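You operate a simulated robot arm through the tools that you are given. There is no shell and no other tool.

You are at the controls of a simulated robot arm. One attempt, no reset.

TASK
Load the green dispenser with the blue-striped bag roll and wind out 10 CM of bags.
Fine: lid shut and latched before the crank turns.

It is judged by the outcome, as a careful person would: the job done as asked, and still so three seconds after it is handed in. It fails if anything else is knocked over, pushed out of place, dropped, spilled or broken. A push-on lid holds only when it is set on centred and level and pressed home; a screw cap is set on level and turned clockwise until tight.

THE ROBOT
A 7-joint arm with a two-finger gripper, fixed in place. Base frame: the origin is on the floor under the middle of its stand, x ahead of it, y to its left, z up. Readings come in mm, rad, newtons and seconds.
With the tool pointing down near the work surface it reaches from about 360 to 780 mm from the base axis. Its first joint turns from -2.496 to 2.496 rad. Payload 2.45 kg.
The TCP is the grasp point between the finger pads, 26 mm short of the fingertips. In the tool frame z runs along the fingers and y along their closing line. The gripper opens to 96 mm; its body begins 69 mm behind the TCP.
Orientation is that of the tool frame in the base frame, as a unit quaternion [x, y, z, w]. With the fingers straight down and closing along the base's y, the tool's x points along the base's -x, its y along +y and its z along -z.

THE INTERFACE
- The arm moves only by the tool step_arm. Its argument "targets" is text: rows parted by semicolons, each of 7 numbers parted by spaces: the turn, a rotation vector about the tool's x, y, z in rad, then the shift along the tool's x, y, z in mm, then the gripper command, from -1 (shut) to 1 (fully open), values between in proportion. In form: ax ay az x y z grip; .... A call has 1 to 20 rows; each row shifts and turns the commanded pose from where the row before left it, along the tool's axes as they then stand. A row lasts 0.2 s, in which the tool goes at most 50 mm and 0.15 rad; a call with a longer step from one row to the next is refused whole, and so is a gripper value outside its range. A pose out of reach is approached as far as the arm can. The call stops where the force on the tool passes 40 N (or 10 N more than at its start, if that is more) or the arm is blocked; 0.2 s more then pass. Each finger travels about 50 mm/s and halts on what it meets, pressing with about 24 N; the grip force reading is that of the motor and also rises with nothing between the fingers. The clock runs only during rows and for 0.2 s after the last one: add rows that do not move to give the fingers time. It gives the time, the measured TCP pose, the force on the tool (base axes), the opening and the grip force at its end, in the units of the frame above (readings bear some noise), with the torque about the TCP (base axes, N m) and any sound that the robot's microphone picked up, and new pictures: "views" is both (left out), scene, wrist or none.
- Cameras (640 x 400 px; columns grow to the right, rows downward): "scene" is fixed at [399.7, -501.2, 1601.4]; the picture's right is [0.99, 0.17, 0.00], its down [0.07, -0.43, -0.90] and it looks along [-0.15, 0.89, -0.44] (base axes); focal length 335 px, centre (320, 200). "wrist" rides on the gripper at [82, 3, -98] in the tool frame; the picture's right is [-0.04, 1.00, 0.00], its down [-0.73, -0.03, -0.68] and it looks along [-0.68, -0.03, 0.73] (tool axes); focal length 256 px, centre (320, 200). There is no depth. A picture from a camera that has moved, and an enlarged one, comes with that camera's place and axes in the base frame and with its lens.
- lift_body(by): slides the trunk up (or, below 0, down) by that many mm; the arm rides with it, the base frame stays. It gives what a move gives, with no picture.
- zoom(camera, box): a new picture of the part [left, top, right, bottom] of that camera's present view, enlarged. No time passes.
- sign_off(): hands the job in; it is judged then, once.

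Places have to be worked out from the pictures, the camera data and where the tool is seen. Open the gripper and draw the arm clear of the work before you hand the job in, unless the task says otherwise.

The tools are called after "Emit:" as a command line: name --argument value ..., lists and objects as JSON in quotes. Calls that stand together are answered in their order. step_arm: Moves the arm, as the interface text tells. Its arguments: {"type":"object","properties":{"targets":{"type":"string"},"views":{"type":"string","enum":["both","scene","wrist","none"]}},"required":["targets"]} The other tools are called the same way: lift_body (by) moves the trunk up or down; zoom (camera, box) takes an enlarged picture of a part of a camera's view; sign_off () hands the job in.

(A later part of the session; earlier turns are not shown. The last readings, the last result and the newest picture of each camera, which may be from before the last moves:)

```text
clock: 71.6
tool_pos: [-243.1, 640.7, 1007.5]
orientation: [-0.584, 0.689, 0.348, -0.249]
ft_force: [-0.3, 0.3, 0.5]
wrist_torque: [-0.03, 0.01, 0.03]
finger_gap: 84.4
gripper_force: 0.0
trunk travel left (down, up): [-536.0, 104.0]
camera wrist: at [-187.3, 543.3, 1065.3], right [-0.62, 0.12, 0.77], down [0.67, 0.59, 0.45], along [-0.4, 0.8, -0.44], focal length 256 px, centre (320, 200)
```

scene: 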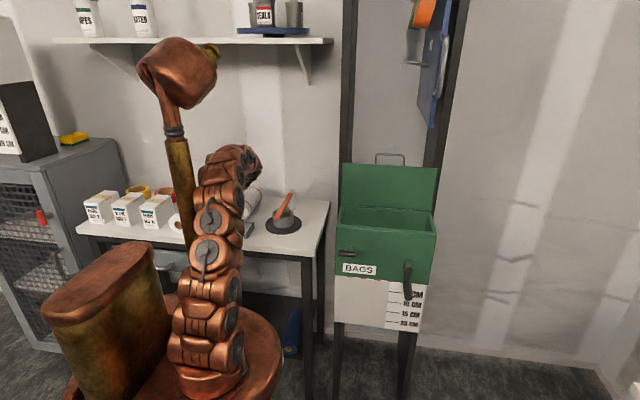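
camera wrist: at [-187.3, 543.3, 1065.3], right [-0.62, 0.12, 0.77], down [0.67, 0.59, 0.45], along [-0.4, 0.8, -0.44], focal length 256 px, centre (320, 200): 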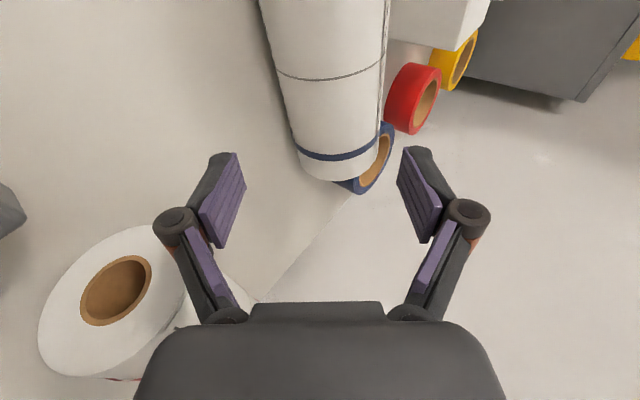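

I'm getting close to the red roll here, so I'll raise the whole arm with the trunk and work on bending around the mast at a safe height; the trunk can then lower it straight down.

Emit:
lift_body --by 100

Emit:
step_arm --targets "0 0 0 0 20 0 0.76;0 0 0 0 20 0 0.76;0 0 0 0 0 0 0.76" --views "scene"

```text
clock: 73.0
tool_pos: [-242.9, 640.3, 1102.0]
orientation: [-0.584, 0.691, 0.345, -0.25]
ft_force: [-0.1, 0.0, 0.6]
wrist_torque: [-0.02, 0.01, -0.01]
finger_gap: 84.5
gripper_force: 0.1
trunk travel left (down, up): [-636.0, 4.0]
```

```text
clock: 74.0
tool_pos: [-249.8, 655.2, 1137.1]
orientation: [-0.568, 0.701, 0.353, -0.248]
ft_force: [1.1, 0.6, -0.4]
wrist_torque: [-0.04, 0.01, -0.03]
finger_gap: 84.8
gripper_force: 0.1
trunk travel left (down, up): [-636.0, 4.0]
stopped in row 3: the arm was blocked; the commanded pose is now the measured one
```

scene: 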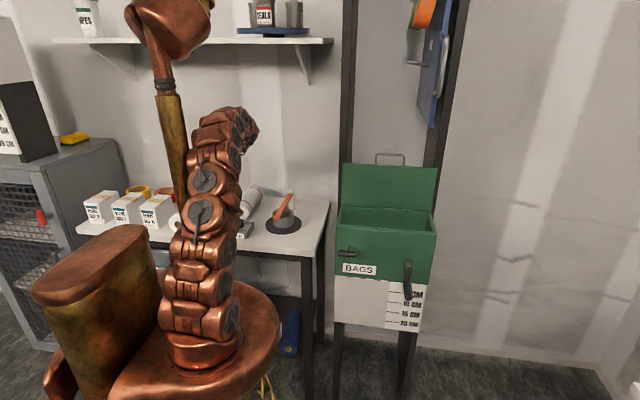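

Lateral progress is partial: the elbow rests on the mast and the other joints slowly take over. I'll correct the small yaw drift and keep nudging left at this safe height.

Emit:
step_arm --targets "0 0 -0.11 0 0 0 0.76;0 0 0 6.6 8.4 11.4 0.76;0 0 0 6.6 8.4 11.4 0.76;0 0 0 6.6 8.4 11.4 0.76;0 0 0 0 0 0 0.76" --views "scene"

```text
clock: 75.4
tool_pos: [-246.4, 671.0, 1140.0]
orientation: [-0.574, 0.689, 0.382, -0.223]
ft_force: [0.8, -0.3, -0.3]
wrist_torque: [0.02, 0.03, 0.02]
finger_gap: 84.4
gripper_force: 0.1
trunk travel left (down, up): [-636.0, 4.0]
stopped in row 5: the arm was blocked; the commanded pose is now the measured one
```

scene: 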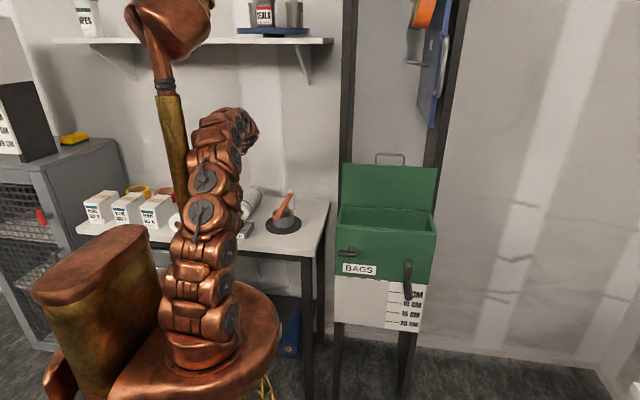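

The solver keeps the arm planar, so lateral reach at the wrist is limited to about azimuth 96°. A steeper tilt (~60° toward -x) lets the fingertips reach the roll; I'll reorient to that and remove the +y lean.

Emit:
step_arm --targets "0 0.15 0 0 0 0 0.54;0 0.15 0 0 0 0 0.54;-0.145 0 0 0 0 0 0.54;0 0 0 0 0 0 0.54" --views "both"

```text
clock: 76.4
tool_pos: [-250.3, 668.2, 1138.5]
orientation: [-0.602, 0.624, 0.336, -0.368]
ft_force: [-0.4, -0.6, 1.1]
wrist_torque: [0.03, 0.0, -0.02]
finger_gap: 74.1
gripper_force: 0.2
trunk travel left (down, up): [-636.0, 4.0]
camera wrist: at [-166.7, 589.0, 1194.6], right [-0.5, 0.09, 0.86], down [0.61, 0.75, 0.28], along [-0.62, 0.66, -0.43], focal length 256 px, centre (320, 200)
```

scene: 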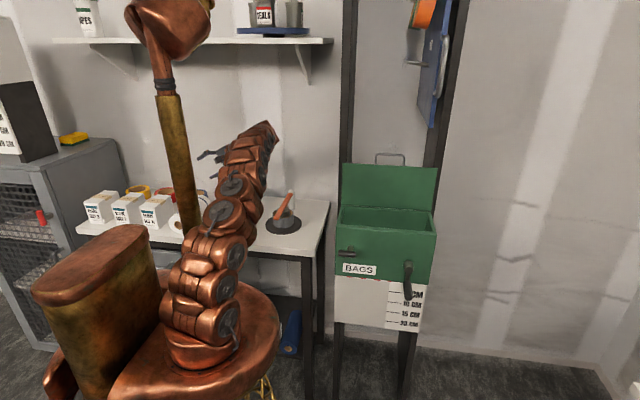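
wrist: 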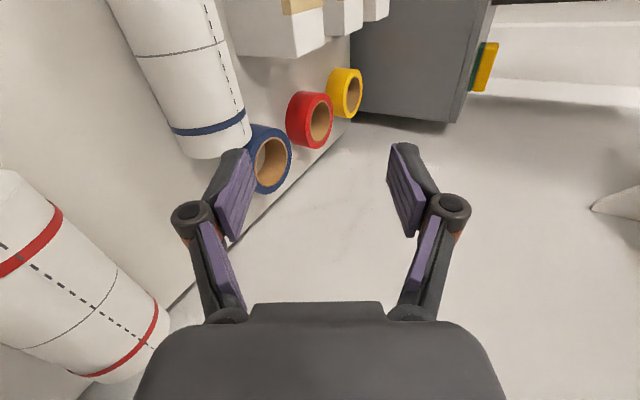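

The arm is now well clear of the mast. With this reach, a 50° tilt is enough; I'll re-tilt, move to y≈625, and descend to a pre-grasp up-right of the roll.

Emit:
step_arm --targets "0.085 0 0 0 0 0 0.62;0.085 0 0 0 0 0 0.62;0 0 0 9 -25.4 18.4 0.62;0 0 0 9 -25.4 18.4 0.62;0 0 0 9 -25.4 18.4 0.62;0 0 0 9 -25.4 18.4 0.62;0 0 0 0 0 0 0.62" --views "both"

```text
clock: 78.0
tool_pos: [-240.8, 624.3, 1016.3]
orientation: [-0.63, 0.651, 0.283, -0.315]
ft_force: [0.6, -1.5, 0.0]
wrist_torque: [0.0, 0.02, -0.01]
finger_gap: 77.6
gripper_force: 0.1
trunk travel left (down, up): [-636.0, 4.0]
camera wrist: at [-167.3, 548.2, 1085.5], right [-0.64, 0.08, 0.76], down [0.54, 0.75, 0.37], along [-0.54, 0.65, -0.53], focal length 256 px, centre (320, 200)
```

scene: 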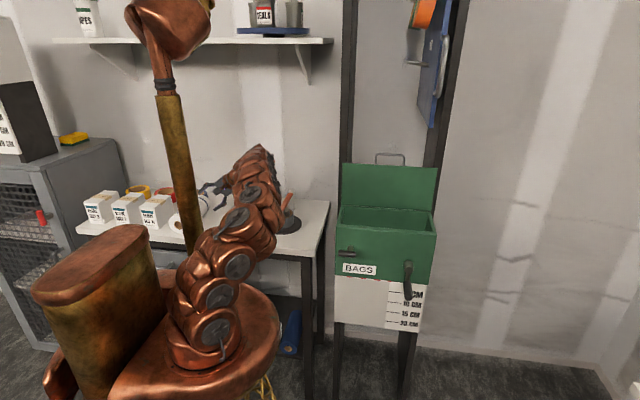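
wrist: 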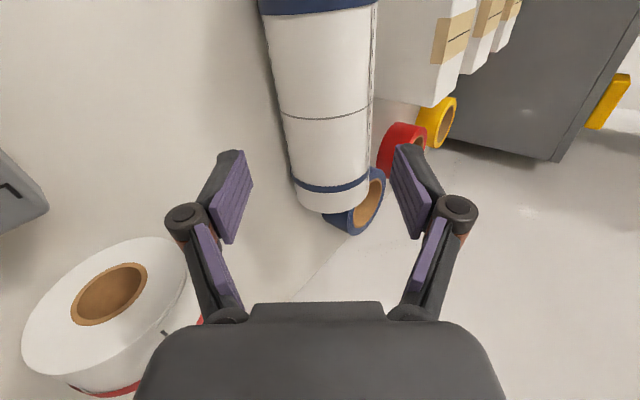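

Excellent: the elbow has swung to the right and the arm is clear of the mast, tracking exactly. I'll try a more vertical tilt (~35°) for a better grasp.

Emit:
step_arm --targets "0.09 0 0 0 0 -4 0.8;0.09 0 0 0 0 -4 0.8;0.08 0 0 0 0 -4 0.8;0 0 0 0 0 0 0.8" --views "scene"

```text
clock: 79.0
tool_pos: [-232.4, 626.3, 1024.0]
orientation: [-0.666, 0.682, 0.195, -0.231]
ft_force: [0.4, -0.1, -0.4]
wrist_torque: [-0.03, 0.01, -0.03]
finger_gap: 86.4
gripper_force: 0.0
trunk travel left (down, up): [-636.0, 4.0]
```

scene: 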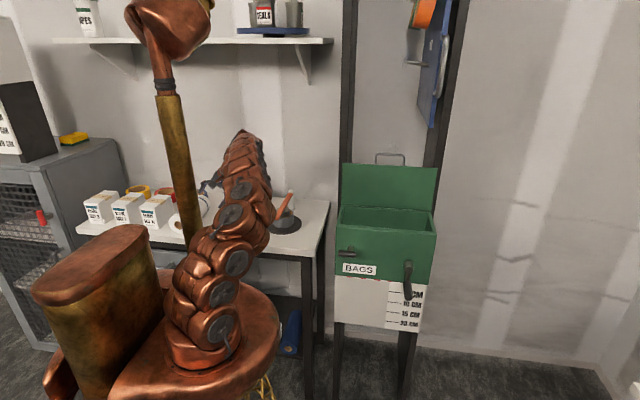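

Still clear at 35° tilt. Next I'll move left to a pre-grasp about 45 mm back along the tool axis from the roll.

Emit:
step_arm --targets "0 0 0 0.5 9 12 0.8;0 0 0 0.5 9 12 0.8;0 0 0 0.5 9 12 0.8;0 0 0 0 0 0 0.8" --views "both"

```text
clock: 80.0
tool_pos: [-274.6, 623.2, 1010.9]
orientation: [-0.666, 0.681, 0.196, -0.231]
ft_force: [-0.3, -0.2, 0.6]
wrist_torque: [0.0, -0.01, -0.01]
finger_gap: 86.3
gripper_force: 0.2
trunk travel left (down, up): [-636.0, 4.0]
camera wrist: at [-221.0, 547.5, 1097.5], right [-0.82, 0.08, 0.57], down [0.42, 0.76, 0.5], along [-0.4, 0.65, -0.65], focal length 256 px, centre (320, 200)
```

scene: 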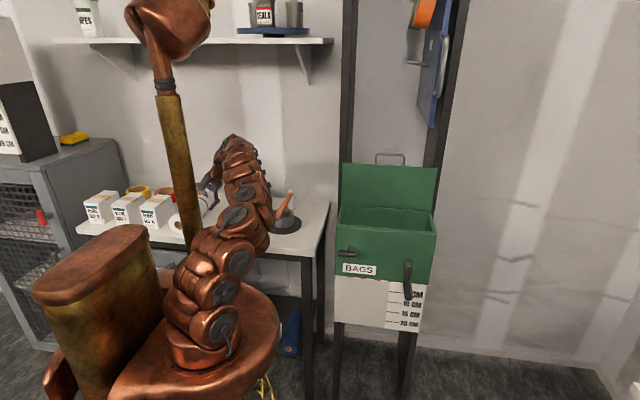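
wrist: 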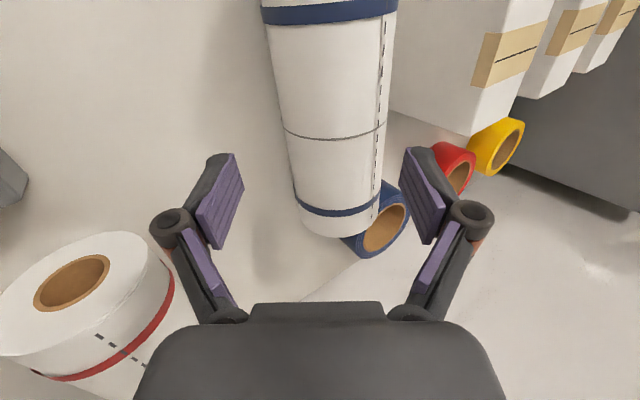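

The roll appears offset about 8 mm toward the upper finger. I'll correct by that along tool y and advance 30 mm along the tool axis.

Emit:
step_arm --targets "0 0 0 0 8 0 0.8;0 0 0 0 0.5 10 0.8;0 0 0 0 0 10 0.8;0 0 0 0 0 10 0.8;0 0 0 0 0 0 0.8" --views "both"

Emit:
zoom --camera "wrist" --box '[140, 60, 500, 320]'

```text
clock: 81.2
tool_pos: [-299.2, 622.0, 991.6]
orientation: [-0.667, 0.681, 0.195, -0.231]
ft_force: [0.8, -0.9, -0.1]
wrist_torque: [0.02, 0.01, -0.02]
finger_gap: 86.4
gripper_force: 0.1
trunk travel left (down, up): [-636.0, 4.0]
camera wrist: at [-246.7, 545.5, 1076.8], right [-0.82, 0.08, 0.57], down [0.42, 0.76, 0.5], along [-0.4, 0.65, -0.65], focal length 256 px, centre (320, 200)
```

scene: 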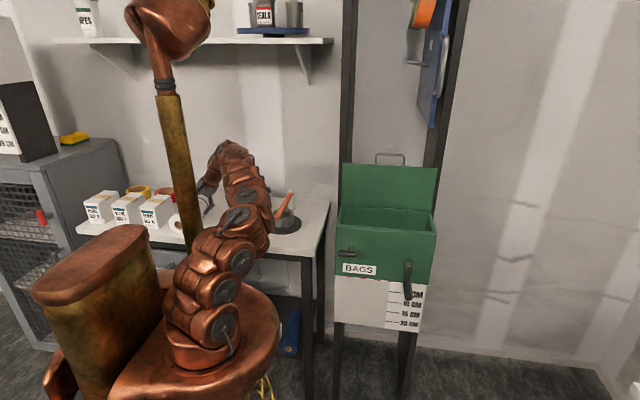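
wrist: 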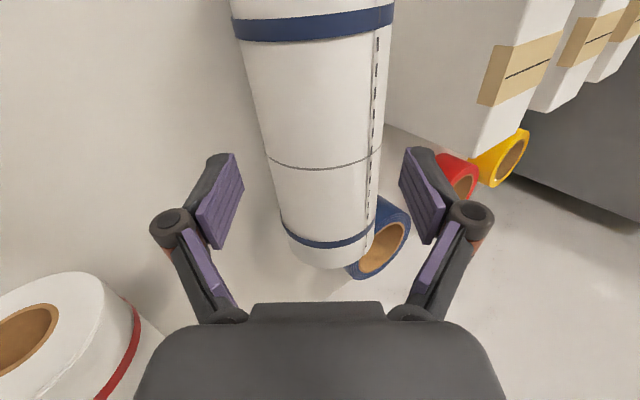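

```text
1.54 times, centred on (320, 190) of wrist
camera zoom: at [-246.7, 545.5, 1076.8], right [-0.82, 0.08, 0.57], down [0.42, 0.76, 0.5], along [-0.4, 0.65, -0.65], focal length 394 px, centre (320, 215)
```

zoom: 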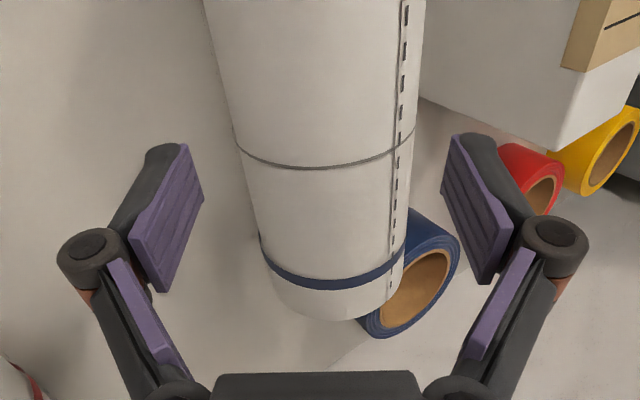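

The roll is now nearly centred between the fingers, about 43 mm ahead of the TCP. I'll shift 3 mm, advance 20 mm more, and close gently.

Emit:
step_arm --targets "0 0 0 0 3 7 0.8;0 0 0 0 0 7 0.8;0 0 0 0 0 6 0.8;0 0 0 0 0 0 0.8" --views "wrist"

Emit:
step_arm --targets "0 0 0 0 0 0 0.5;0 0 0 0 0 0 0.2;0 0 0 0 0 0 -0.2;0 0 0 0 0 0 -0.2" --views "both"

```text
clock: 82.2
tool_pos: [-315.0, 623.3, 976.3]
orientation: [-0.666, 0.682, 0.196, -0.231]
ft_force: [-0.2, -1.2, -0.6]
wrist_torque: [0.0, -0.01, 0.01]
finger_gap: 86.3
gripper_force: 0.1
trunk travel left (down, up): [-636.0, 4.0]
camera wrist: at [-260.8, 546.2, 1062.0], right [-0.82, 0.08, 0.57], down [0.42, 0.76, 0.5], along [-0.4, 0.65, -0.65], focal length 256 px, centre (320, 200)
```

wrist: 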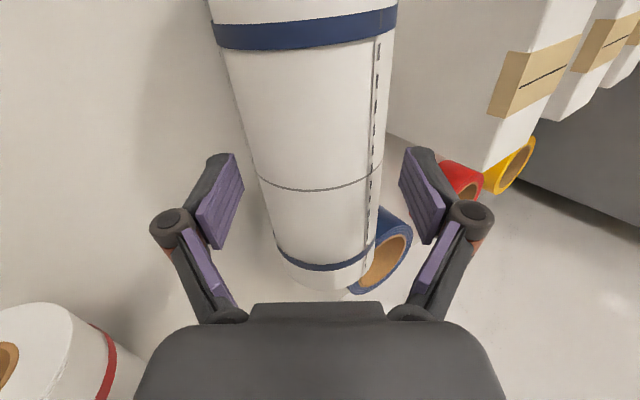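

```text
clock: 83.2
tool_pos: [-314.7, 622.6, 977.7]
orientation: [-0.667, 0.681, 0.197, -0.231]
ft_force: [-1.3, 2.4, 16.0]
wrist_torque: [0.37, 0.47, 0.37]
finger_gap: 60.6
gripper_force: 24.2
trunk travel left (down, up): [-636.0, 4.0]
camera wrist: at [-260.8, 545.9, 1063.5], right [-0.82, 0.07, 0.57], down [0.42, 0.76, 0.5], along [-0.4, 0.65, -0.65], focal length 256 px, centre (320, 200)
```

scene: 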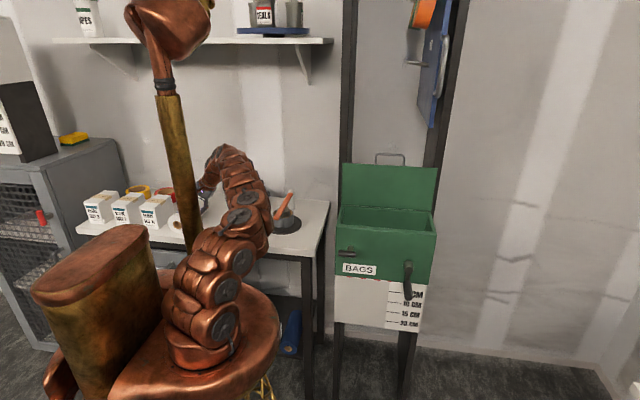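
wrist: 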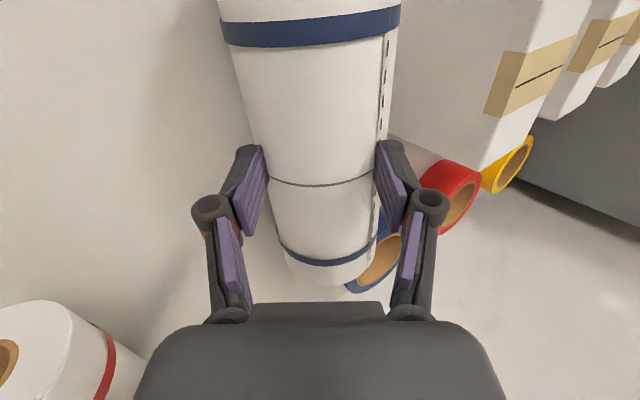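

Fingers stopped at a 60.6 mm gap with an upward reaction of 16 N. I need to verify whether this is a diametral grip or a shallow one, so I'll zoom in.

Emit:
zoom --camera "wrist" --box '[180, 90, 460, 300]'

Emit:
zoom --camera "scene" --box '[150, 150, 240, 240]'

```text
1.90 times, centred on (320, 195) of wrist
camera zoom: at [-260.8, 545.9, 1063.5], right [-0.82, 0.07, 0.57], down [0.42, 0.76, 0.5], along [-0.4, 0.65, -0.65], focal length 488 px, centre (320, 210)
```

zoom: 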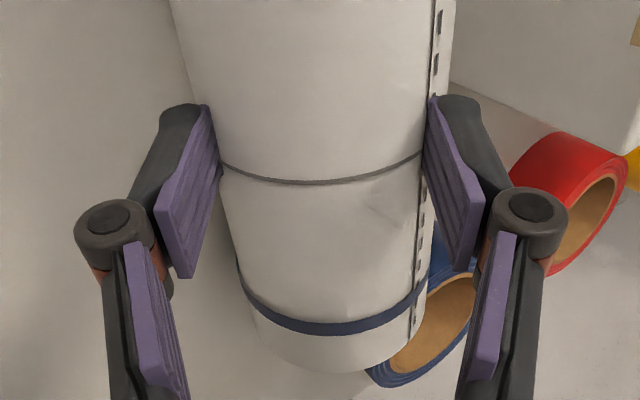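

```text
4.44 times, centred on (195, 195) of scene
camera zoom: at [399.7, -501.2, 1601.4], right [0.99, 0.17, 0.0], down [0.07, -0.43, -0.9], along [-0.15, 0.89, -0.44], focal length 1489 px, centre (876, 222)
```

zoom: 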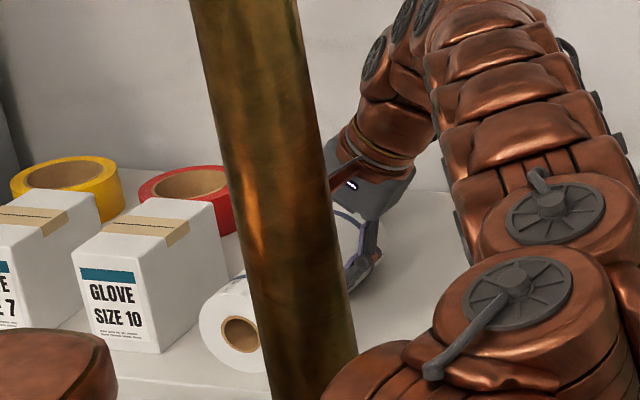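

Cross-checking views puts the roll axis at about (-338, z 938) with r≈36–38 and the table at ~901, so this grip is too shallow (tips ~19 mm short of the diameter). I'll open, back off, tilt more vertical (~22°) and go deeper.

Emit:
step_arm --targets "0 0 0 0 0 0 0.8;0 0 0 0 0 0 0.8;0 0 0 0 0 -13 0.8;0 0 0 0 0 -13 0.8;0 0 0 0 0 -14 0.8;0.114 0 0 0 0 0 0.8;0.113 0 0 0 0 0 0.8;0 0 0 0 0 0 0.8" --views "both"

```text
clock: 85.0
tool_pos: [-292.6, 622.8, 1011.6]
orientation: [-0.689, 0.699, 0.117, -0.154]
ft_force: [-0.7, 0.4, 0.0]
wrist_torque: [0.01, 0.01, 0.01]
finger_gap: 86.2
gripper_force: 0.1
trunk travel left (down, up): [-636.0, 4.0]
camera wrist: at [-257.6, 547.8, 1106.8], right [-0.93, 0.07, 0.37], down [0.29, 0.76, 0.58], along [-0.25, 0.64, -0.73], focal length 256 px, centre (320, 200)
```

scene: 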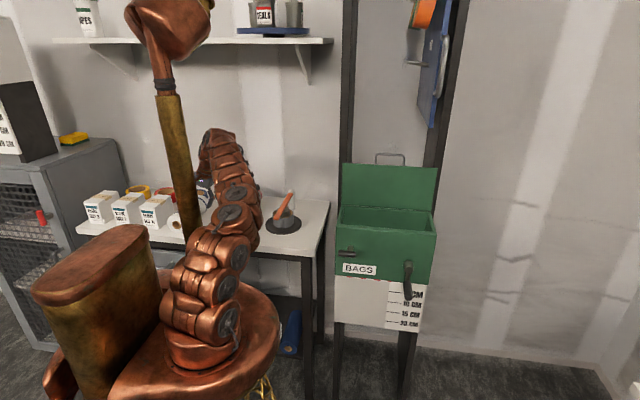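
wrist: 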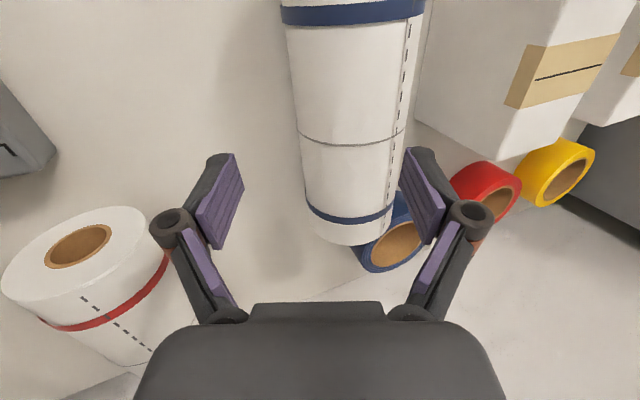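

I'll zoom in to measure the roll edges precisely in this pose.

Emit:
zoom --camera "wrist" --box '[200, 0, 480, 260]'

```text
1.54 times, centred on (340, 130) of wrist
camera zoom: at [-257.6, 547.8, 1106.8], right [-0.93, 0.07, 0.37], down [0.29, 0.76, 0.58], along [-0.25, 0.64, -0.73], focal length 394 px, centre (289, 308)
```

zoom: 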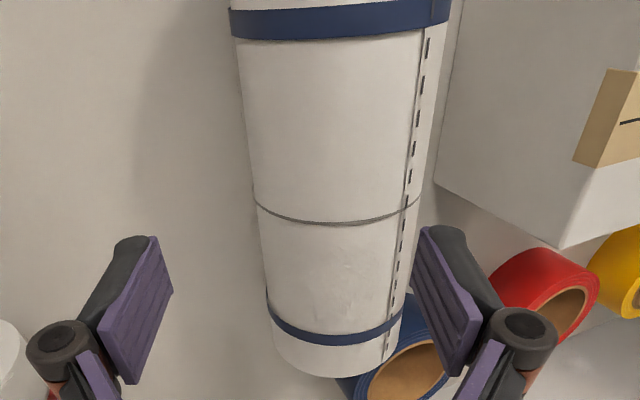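

Edge angles across views best fit r≈39, axis at about (-343, 938), table at ~899. I'll open fully and shift to a pre-grasp 40 mm short, centred on the roll.

Emit:
step_arm --targets "0 0 0 0 6.5 8 1;0 0 0 0 6.5 8 1;0 0 0 0 6 9 1;0 0 0 0 0 0 1" --views "wrist"

Emit:
zoom --camera "wrist" --box '[160, 0, 480, 260]'

```text
clock: 86.0
tool_pos: [-318.6, 622.7, 993.6]
orientation: [-0.688, 0.7, 0.118, -0.154]
ft_force: [-0.4, -0.4, 0.5]
wrist_torque: [-0.02, 0.01, 0.0]
finger_gap: 95.9
gripper_force: 0.0
trunk travel left (down, up): [-636.0, 4.0]
camera wrist: at [-284.4, 548.0, 1089.5], right [-0.93, 0.07, 0.37], down [0.29, 0.76, 0.58], along [-0.25, 0.64, -0.73], focal length 256 px, centre (320, 200)
```

wrist: 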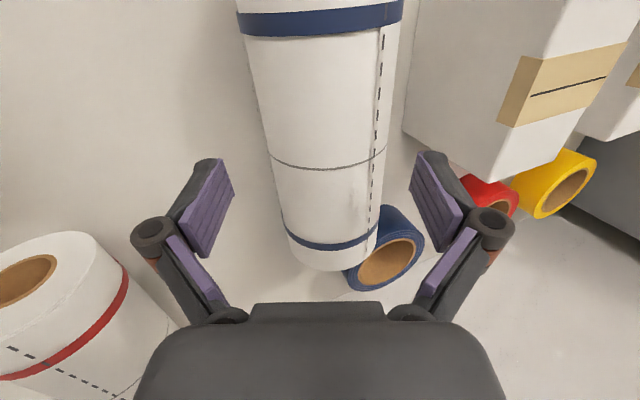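

```text
1.54 times, centred on (320, 130) of wrist
camera zoom: at [-284.4, 548.0, 1089.5], right [-0.93, 0.07, 0.37], down [0.29, 0.76, 0.58], along [-0.25, 0.64, -0.73], focal length 394 px, centre (320, 308)
```

zoom: 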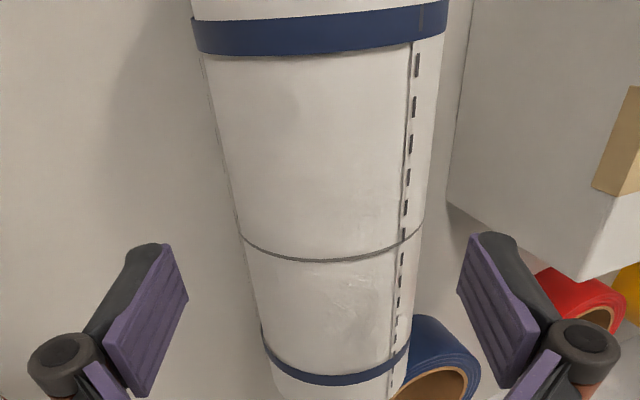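

The roll is centred (offset ~3 mm). I'll advance about 32 mm more, then close and check the gap, expecting ≈75 mm for a proper diametral grip.

Emit:
step_arm --targets "0 0 0 0 3 7 0.88;0 0 0 0 0 7 0.88;0 0 0 0 0 6 0.88;0 0 0 0 0 6 0.88;0 0 0 0 0 6 0.88;0 0 0 0 0 0 0.88" --views "wrist"

Emit:
zoom --camera "wrist" --box '[160, 0, 480, 260]'

```text
clock: 87.4
tool_pos: [-331.6, 621.7, 964.9]
orientation: [-0.689, 0.698, 0.117, -0.154]
ft_force: [-0.7, 0.1, -0.4]
wrist_torque: [0.01, 0.01, 0.03]
finger_gap: 90.2
gripper_force: 0.1
trunk travel left (down, up): [-636.0, 4.0]
camera wrist: at [-297.9, 546.0, 1060.8], right [-0.93, 0.07, 0.37], down [0.29, 0.76, 0.58], along [-0.25, 0.64, -0.73], focal length 256 px, centre (320, 200)
```

wrist: 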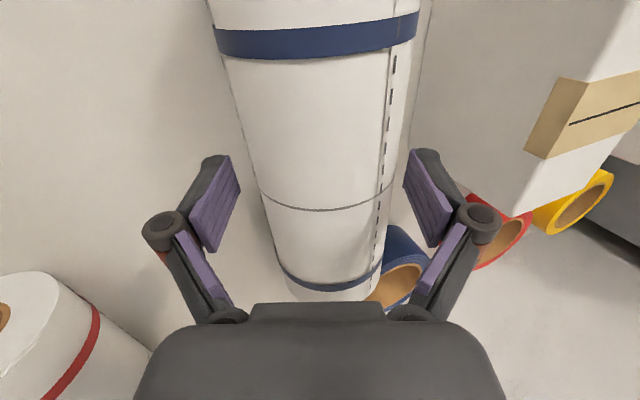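

```text
1.54 times, centred on (320, 130) of wrist
camera zoom: at [-297.9, 546.0, 1060.8], right [-0.93, 0.07, 0.37], down [0.29, 0.76, 0.58], along [-0.25, 0.64, -0.73], focal length 394 px, centre (320, 308)
```

zoom: 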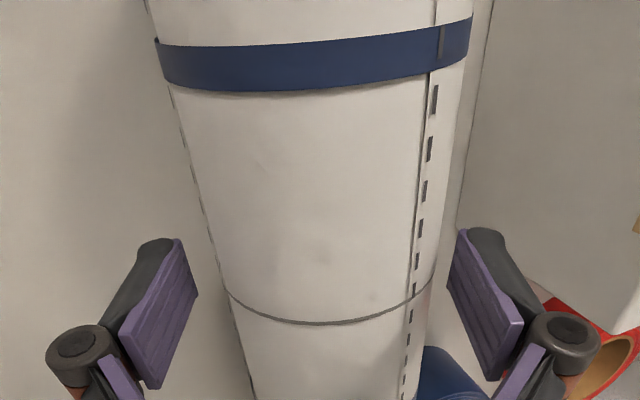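

Depth now looks right (roll centre ~20–26 mm ahead of the TCP). Closing on it.

Emit:
step_arm --targets "0 0 0 0 0 0 0.6;0 0 0 0 0 0 0.3;0 0 0 0 0 0 0;0 0 0 0 0 0 0" --views "wrist"

Emit:
zoom --camera "wrist" --box '[160, 60, 480, 320]'

```text
clock: 88.4
tool_pos: [-332.5, 622.0, 965.5]
orientation: [-0.688, 0.699, 0.118, -0.154]
ft_force: [-5.7, 2.0, 10.8]
wrist_torque: [0.15, 0.35, 0.05]
finger_gap: 75.4
gripper_force: 24.1
trunk travel left (down, up): [-636.0, 4.0]
camera wrist: at [-298.3, 545.6, 1061.5], right [-0.92, 0.06, 0.37], down [0.29, 0.76, 0.58], along [-0.25, 0.64, -0.72], focal length 256 px, centre (320, 200)
```

wrist: 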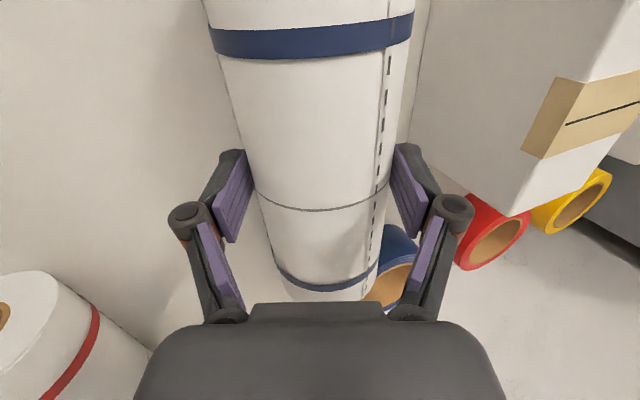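

```text
1.54 times, centred on (320, 190) of wrist
camera zoom: at [-298.3, 545.6, 1061.5], right [-0.92, 0.06, 0.37], down [0.29, 0.76, 0.58], along [-0.25, 0.64, -0.72], focal length 394 px, centre (320, 215)
```

zoom: 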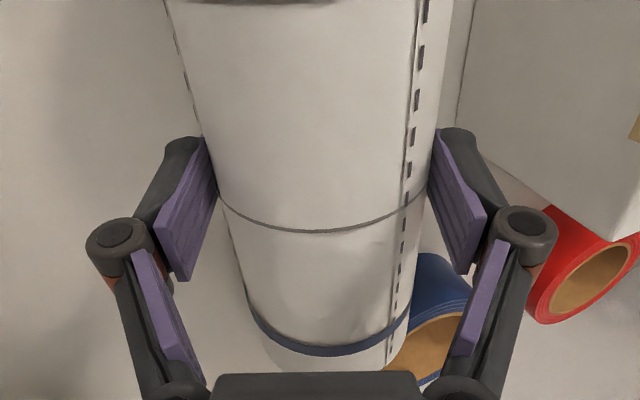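

Gap 75.4 mm, matching the roll's diameter, so this is a solid diametral grip. I'll lift gently by 30 mm and check.

Emit:
step_arm --targets "0 0 0 0 0 0 -0.5;0 0 0 0.5 3.8 -9.3 -0.5;0 0 0 0.5 3.8 -9.3 -0.5;0 0 0 0.5 3.8 -9.3 -0.5;0 0 0 0 0 0 -0.5" --views "both"

```text
clock: 89.6
tool_pos: [-332.4, 623.3, 997.6]
orientation: [-0.688, 0.699, 0.12, -0.154]
ft_force: [-0.5, 1.4, 14.7]
wrist_torque: [0.22, 0.37, 0.11]
finger_gap: 28.9
gripper_force: 3.3
trunk travel left (down, up): [-636.0, 4.0]
camera wrist: at [-298.5, 547.1, 1092.8], right [-0.92, 0.06, 0.38], down [0.29, 0.76, 0.58], along [-0.25, 0.64, -0.72], focal length 256 px, centre (320, 200)
```

scene: 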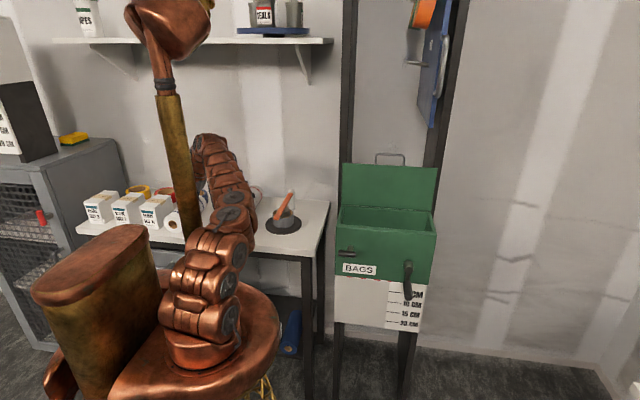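
wrist: 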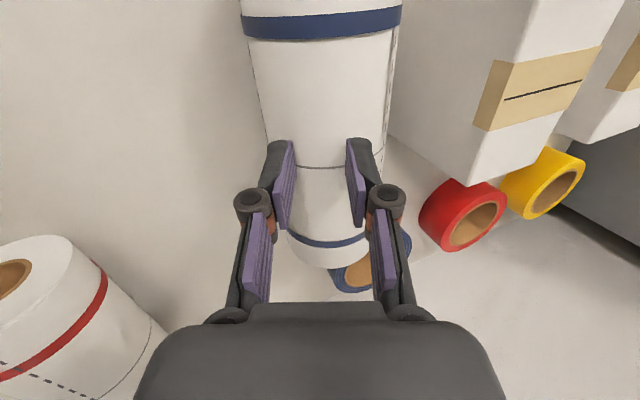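

It slipped off: the tips were exactly at the diameter with no margin. The three contact readings fit a roll of r=37.7 at about (-342, 940) on a table at 902. I'll open, go more vertical (~15°), and re-measure before going deeper.

Emit:
step_arm --targets "0 0 0 0 3.8 -9.3 0.3;0 0 0 0 3.8 -9.3 1;0 0 0 0 0 0 1;0.06 0 0 0 0 0 1;0.06 0 0 0 0 0 1;0 0 0 0 0 0 1;0 0 0 0 0 0 1" --views "both"

Emit:
zoom --camera "wrist" --box '[160, 0, 480, 260]'

```text
clock: 91.2
tool_pos: [-332.2, 624.3, 1014.6]
orientation: [-0.695, 0.706, 0.074, -0.113]
ft_force: [-1.4, 0.1, -0.2]
wrist_torque: [-0.02, 0.01, 0.01]
finger_gap: 95.9
gripper_force: 0.0
trunk travel left (down, up): [-636.0, 4.0]
camera wrist: at [-310.2, 548.1, 1114.8], right [-0.96, 0.06, 0.26], down [0.21, 0.77, 0.61], along [-0.16, 0.64, -0.75], focal length 256 px, centre (320, 200)
```

scene: 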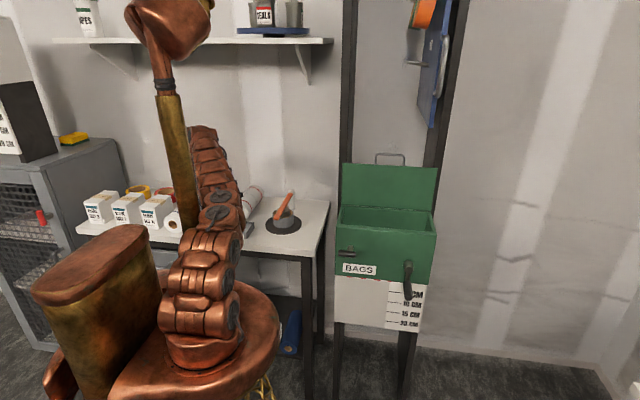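
wrist: 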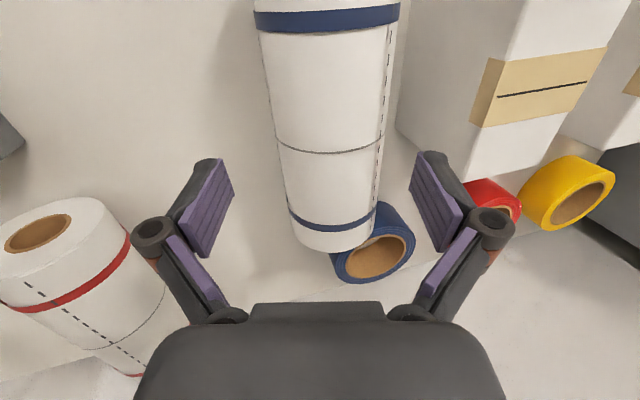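

```text
1.54 times, centred on (320, 130) of wrist
camera zoom: at [-310.2, 548.1, 1114.8], right [-0.96, 0.06, 0.26], down [0.21, 0.77, 0.61], along [-0.16, 0.64, -0.75], focal length 394 px, centre (320, 308)
```

zoom: 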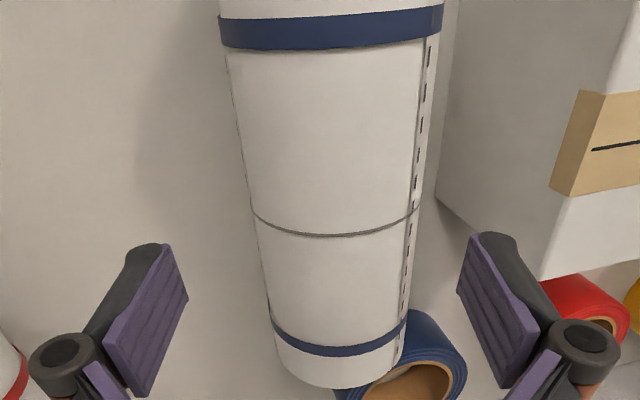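

The roll shifted left ~16 mm during the slip: now about (-358, 941), still ~40 mm from the glove box. I'll approach again, centred, and go about 10 mm deeper past the diameter this time.

Emit:
step_arm --targets "0 0 0 0 5.7 6 0.84;0 0 0 0 0 10 0.84;0 0 0 0 0 10 0.84;0 0 0 0 0 10 0.84;0 0 0 0 0 0 0.84" --views "both"

Emit:
zoom --camera "wrist" --box '[160, 0, 480, 260]'

```text
clock: 92.4
tool_pos: [-345.8, 622.0, 977.8]
orientation: [-0.694, 0.707, 0.074, -0.113]
ft_force: [0.0, 0.5, -0.3]
wrist_torque: [0.0, 0.03, -0.01]
finger_gap: 88.3
gripper_force: 0.0
trunk travel left (down, up): [-636.0, 4.0]
camera wrist: at [-323.3, 546.2, 1077.8], right [-0.96, 0.06, 0.26], down [0.21, 0.77, 0.6], along [-0.16, 0.64, -0.75], focal length 256 px, centre (320, 200)
```

scene: 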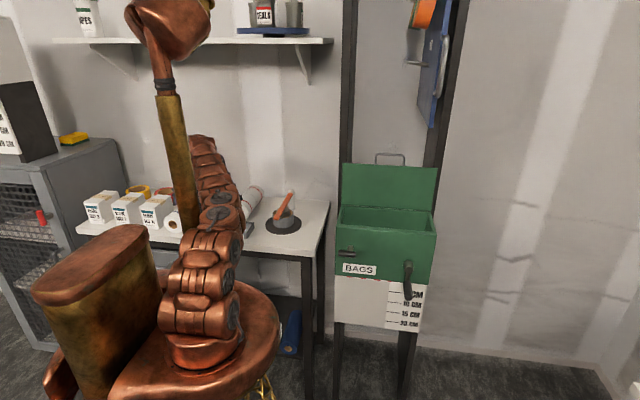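
wrist: 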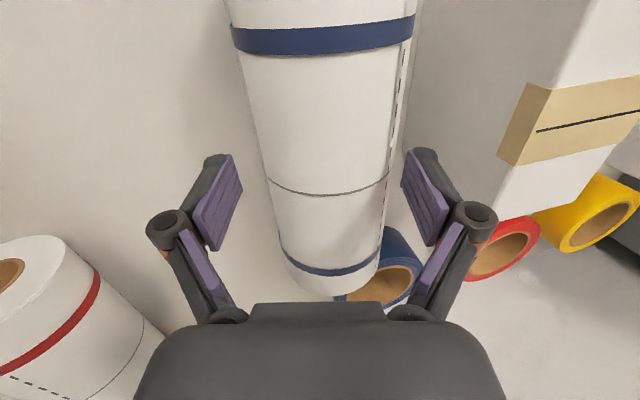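

```text
1.54 times, centred on (320, 130) of wrist
camera zoom: at [-323.3, 546.2, 1077.8], right [-0.96, 0.06, 0.26], down [0.21, 0.77, 0.6], along [-0.16, 0.64, -0.75], focal length 394 px, centre (320, 308)
```

zoom: 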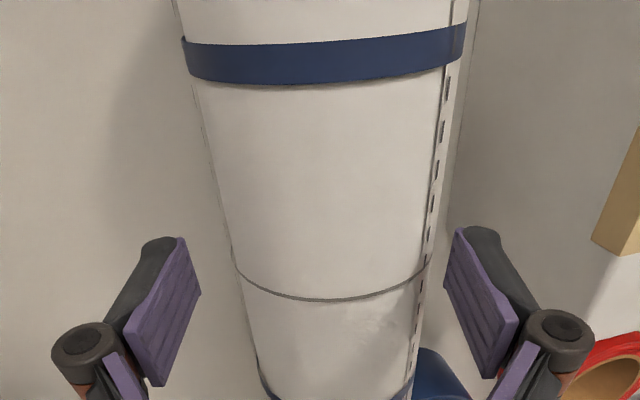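

Measurements agree (roll centre ~40 mm ahead, centred). Advancing 29 mm more, in small steps with the force watch, then closing.

Emit:
step_arm --targets "0 0 0 0 2 8 0.84;0 0 0 0 0 8 0.84;0 0 0 0 0 7 0.84;0 0 0 0 0 6 0.84;0 0 0 0 0 0 0.84" --views "wrist"

Emit:
step_arm --targets "0 0 0 0 0 0 0.6;0 0 0 0 0 0 0.4;0 0 0 0 0 0 0.2;0 0 0 0 0 0 0.2" --views "wrist"

```text
clock: 93.6
tool_pos: [-350.8, 624.0, 952.8]
orientation: [-0.692, 0.709, 0.075, -0.112]
ft_force: [-1.1, 0.3, 1.2]
wrist_torque: [0.0, 0.05, -0.02]
finger_gap: 89.4
gripper_force: 1.0
trunk travel left (down, up): [-636.0, 4.0]
camera wrist: at [-328.9, 548.4, 1052.5], right [-0.96, 0.07, 0.26], down [0.22, 0.77, 0.61], along [-0.16, 0.64, -0.75], focal length 256 px, centre (320, 200)
```

wrist: 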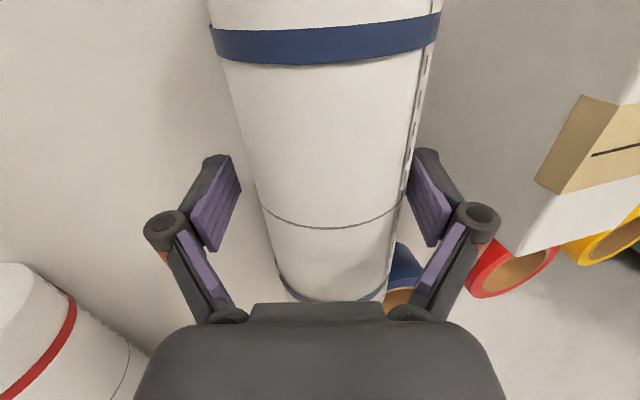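

```text
clock: 94.6
tool_pos: [-350.9, 623.0, 951.9]
orientation: [-0.693, 0.709, 0.075, -0.112]
ft_force: [-0.1, -0.8, -0.2]
wrist_torque: [-0.11, 0.0, -0.01]
finger_gap: 78.8
gripper_force: 24.0
trunk travel left (down, up): [-636.0, 4.0]
camera wrist: at [-328.7, 548.5, 1052.4], right [-0.96, 0.07, 0.26], down [0.22, 0.77, 0.61], along [-0.16, 0.64, -0.75], focal length 256 px, centre (320, 200)
```

wrist: 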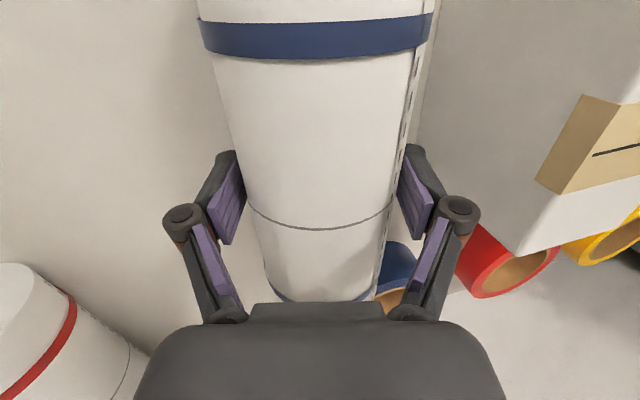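

Gap 78.8 mm with zero reaction force, so this is a true diametral grip (r≈39.4). I'll lift slowly.

Emit:
step_arm --targets "0 0 0 0 0 0 -0.3;0 0 0 0.4 1.8 -6.7 -0.5;0 0 0 0.4 1.8 -6.7 -0.5;0 0 0 0.4 1.8 -6.7 -0.5;0 0 0 0.4 1.8 -6.7 -0.5;0 0 0 0 0 0 -0.5" --views "both"

```text
clock: 96.2
tool_pos: [-331.7, 636.0, 980.3]
orientation: [-0.681, 0.72, 0.077, -0.112]
ft_force: [0.4, 0.2, -3.5]
wrist_torque: [0.0, 0.01, 0.0]
finger_gap: 78.8
gripper_force: 24.4
trunk travel left (down, up): [-636.0, 4.0]
stopped in row 6: the arm was blocked; the commanded pose is now the measured one
camera wrist: at [-311.9, 560.8, 1080.6], right [-0.96, 0.1, 0.26], down [0.24, 0.76, 0.6], along [-0.14, 0.64, -0.75], focal length 256 px, centre (320, 200)
```

scene: 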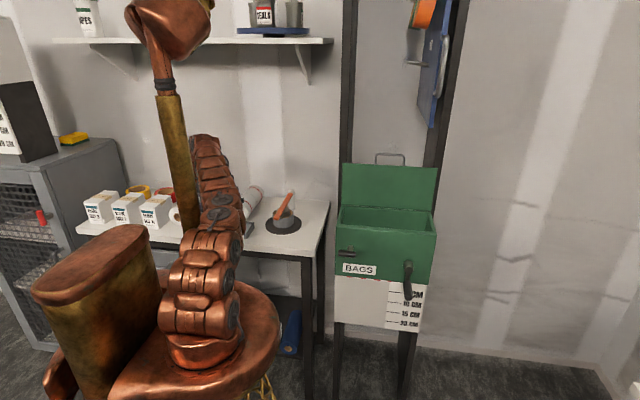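
wrist: 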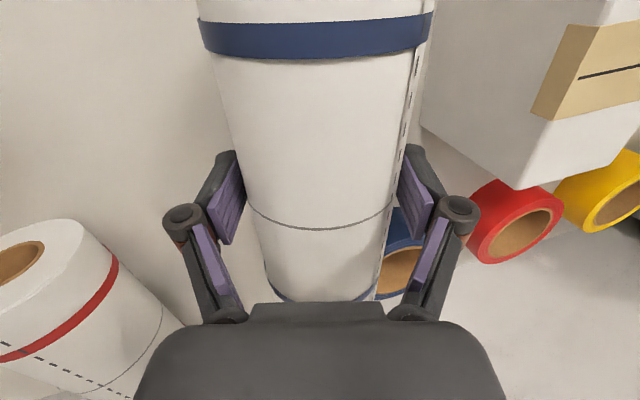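

The roll is lifted and held (load ≈3.5 N), but the arm is against the mast again. I'll move right and up together to get clear of the mast, staying left of the red roll until high enough.

Emit:
step_arm --targets "0 0 0 0.3 -5.9 -16.2 -0.5;0 0 0 0.3 -5.9 -16.2 -0.5;0 0 0 0.3 -5.9 -16.2 -0.5;0 0 0 0.3 -5.9 -16.2 -0.5;0 0 0 0.3 -5.9 -16.2 -0.5;0 0 0 0 0 0 -0.5" --views "both"

```text
clock: 97.6
tool_pos: [-284.5, 636.3, 1050.3]
orientation: [-0.683, 0.717, 0.076, -0.113]
ft_force: [0.2, -0.8, -2.5]
wrist_torque: [0.0, -0.01, 0.0]
finger_gap: 78.9
gripper_force: 23.8
trunk travel left (down, up): [-636.0, 4.0]
camera wrist: at [-264.9, 559.9, 1150.6], right [-0.96, 0.1, 0.26], down [0.24, 0.76, 0.6], along [-0.14, 0.64, -0.75], focal length 256 px, centre (320, 200)
```

scene: 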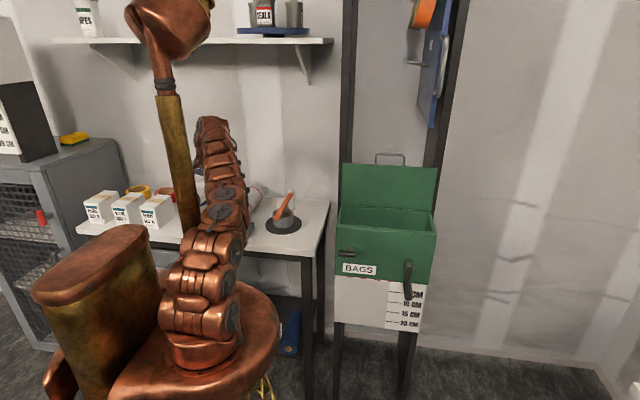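
wrist: 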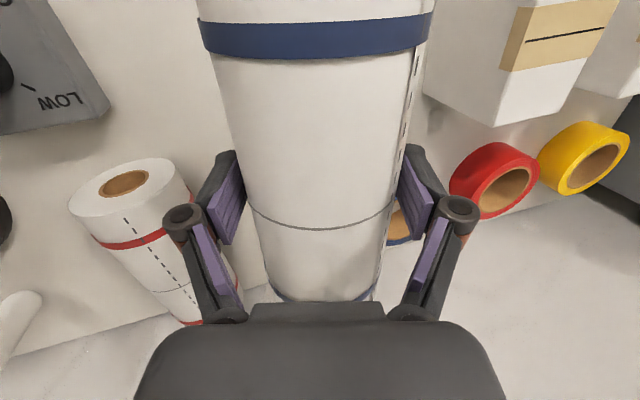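

Roll held, tracking well. Continuing right and up over the table objects.

Emit:
step_arm --targets "0 0 0 3 -15 -22 -0.5;0 0 0 7 -23.7 -18.3 -0.5;0 0 0 7 -23.7 -18.3 -0.5;0 0 0 7 -23.7 -18.3 -0.5;0 0 0 7 -23.7 -18.3 -0.5;0 0 0 7 -23.7 -18.3 -0.5;0 0 0 0 0 0 -0.5" --views "both"

```text
clock: 99.2
tool_pos: [-129.5, 591.4, 1127.8]
orientation: [-0.683, 0.718, 0.076, -0.112]
ft_force: [0.6, 0.4, -3.0]
wrist_torque: [-0.01, -0.04, -0.01]
finger_gap: 79.0
gripper_force: 23.8
trunk travel left (down, up): [-636.0, 4.0]
camera wrist: at [-109.2, 515.5, 1226.2], right [-0.96, 0.1, 0.26], down [0.24, 0.76, 0.6], along [-0.14, 0.64, -0.75], focal length 256 px, centre (320, 200)
```

scene: 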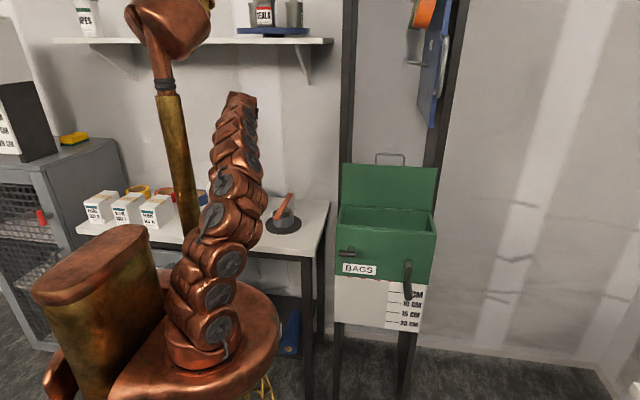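
wrist: 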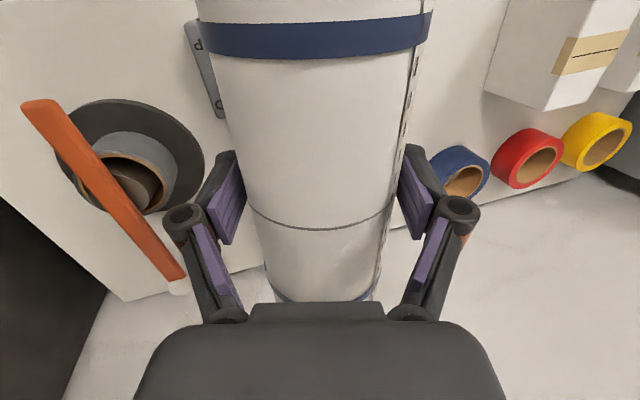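

Continuing right past the mast before un-tilting the tool.

Emit:
step_arm --targets "0 0 0 6.7 -28.4 -11.6 -0.5;0 0 0 6.7 -28.4 -11.6 -0.5;0 0 0 6.7 -28.4 -11.6 -0.5;0 0 0 6.7 -28.4 -11.6 -0.5;0 0 0 6.7 -28.4 -11.6 -0.5;0 0 0 6.7 -28.4 -11.6 -0.5;0.135 0 0 6.7 -28.4 -11.6 -0.5;0.135 0 0 0 0 0 -0.5;0 0 0 0 0 0 -0.5" --views "both"

```text
clock: 101.2
tool_pos: [83.5, 541.2, 1156.4]
orientation: [-0.692, 0.722, -0.021, -0.019]
ft_force: [-0.1, 0.0, -3.4]
wrist_torque: [-0.01, -0.01, 0.02]
finger_gap: 79.0
gripper_force: 23.9
trunk travel left (down, up): [-636.0, 4.0]
camera wrist: at [77.0, 465.6, 1259.0], right [-1.0, 0.08, -0.01], down [0.06, 0.77, 0.64], along [0.06, 0.63, -0.77], focal length 256 px, centre (320, 200)
```

scene: 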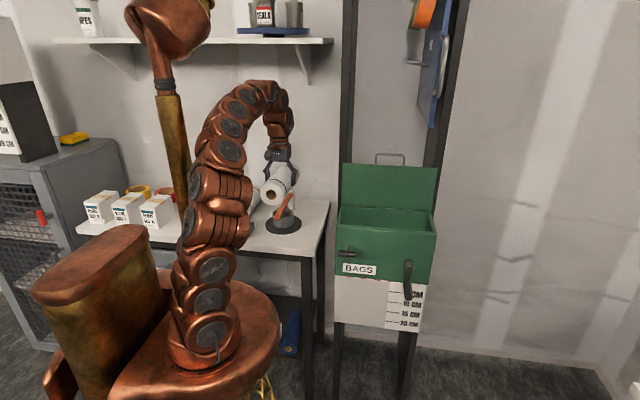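
wrist: 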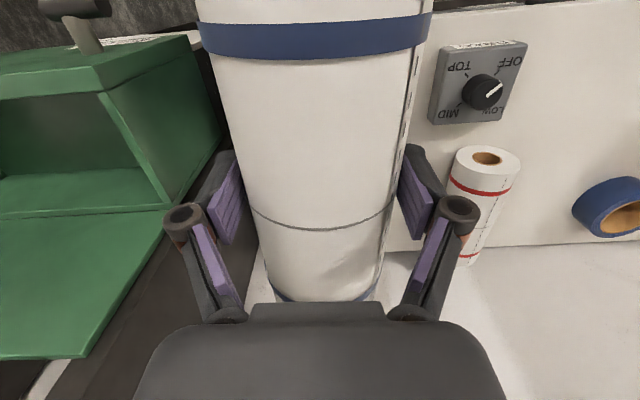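

The roll is held level, clear of the mast. Now I'll rotate the tool 90° so the roll's axis lies along x, while moving to the area in front of the dispenser.

Emit:
step_arm --targets "0 0 0.139 9.2 -20.1 0 -0.5;0 0 0.139 6.3 -21.2 0 -0.5;0 0 0.139 3.4 -21.9 0 -0.5;0 0 0.139 0.3 -22.1 0 -0.5;0 0 0.139 -2.8 -22 0 -0.5;0 0 0.139 -5.8 -21.4 0 -0.5;0 0 0.139 -8.7 -20.4 0 -0.5;0 0 0.139 -11.5 -19 0 -0.5;0 0 0.139 -13.9 -17.1 0 -0.5;0 0 0.139 -16.2 -15.1 0 -0.5;0 0 0.137 -18.1 -12.7 0 -0.5;0 0 0 0 0 0 -0.5" --views "both"

```text
clock: 103.8
tool_pos: [302.1, 427.8, 1165.1]
orientation: [-0.001, 1.0, -0.029, -0.001]
ft_force: [0.9, -0.2, -3.6]
wrist_torque: [0.02, 0.0, -0.03]
finger_gap: 79.1
gripper_force: 24.1
trunk travel left (down, up): [-636.0, 4.0]
camera wrist: at [219.9, 438.4, 1262.5], right [0.04, 1.0, -0.06], down [0.73, 0.01, 0.68], along [0.68, -0.07, -0.73], focal length 256 px, centre (320, 200)
```

scene: 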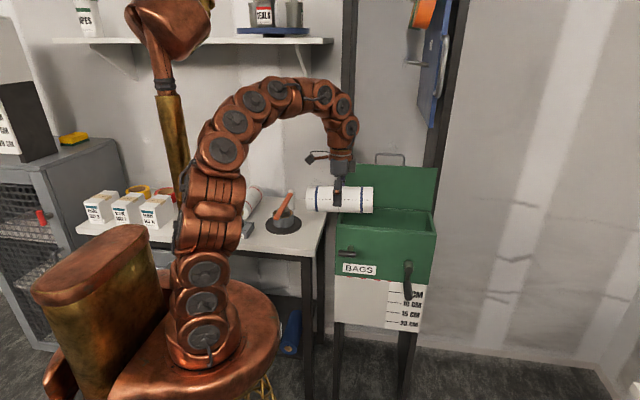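
wrist: 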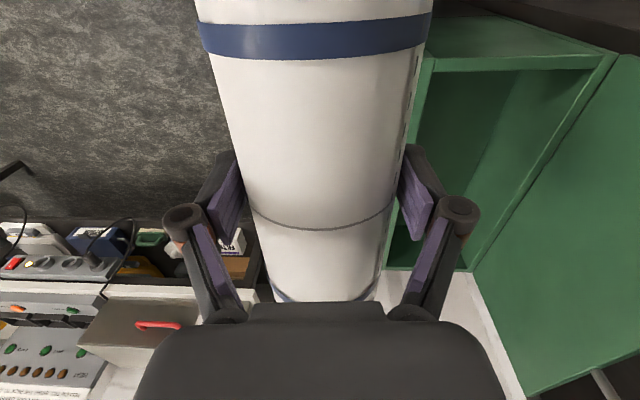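

The roll is now along x. I'll zoom in to check that it's level before placing.

Emit:
zoom --camera "scene" --box '[290, 130, 450, 280]'

```text
2.67 times, centred on (370, 205) of scene
camera zoom: at [399.7, -501.2, 1601.4], right [0.99, 0.17, 0.0], down [0.07, -0.43, -0.9], along [-0.15, 0.89, -0.44], focal length 893 px, centre (187, 187)
```

zoom: 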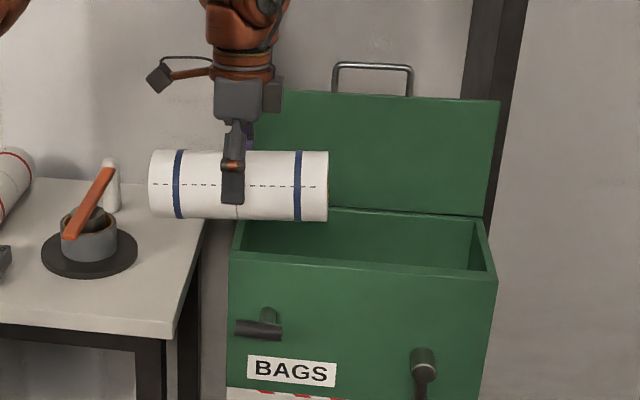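

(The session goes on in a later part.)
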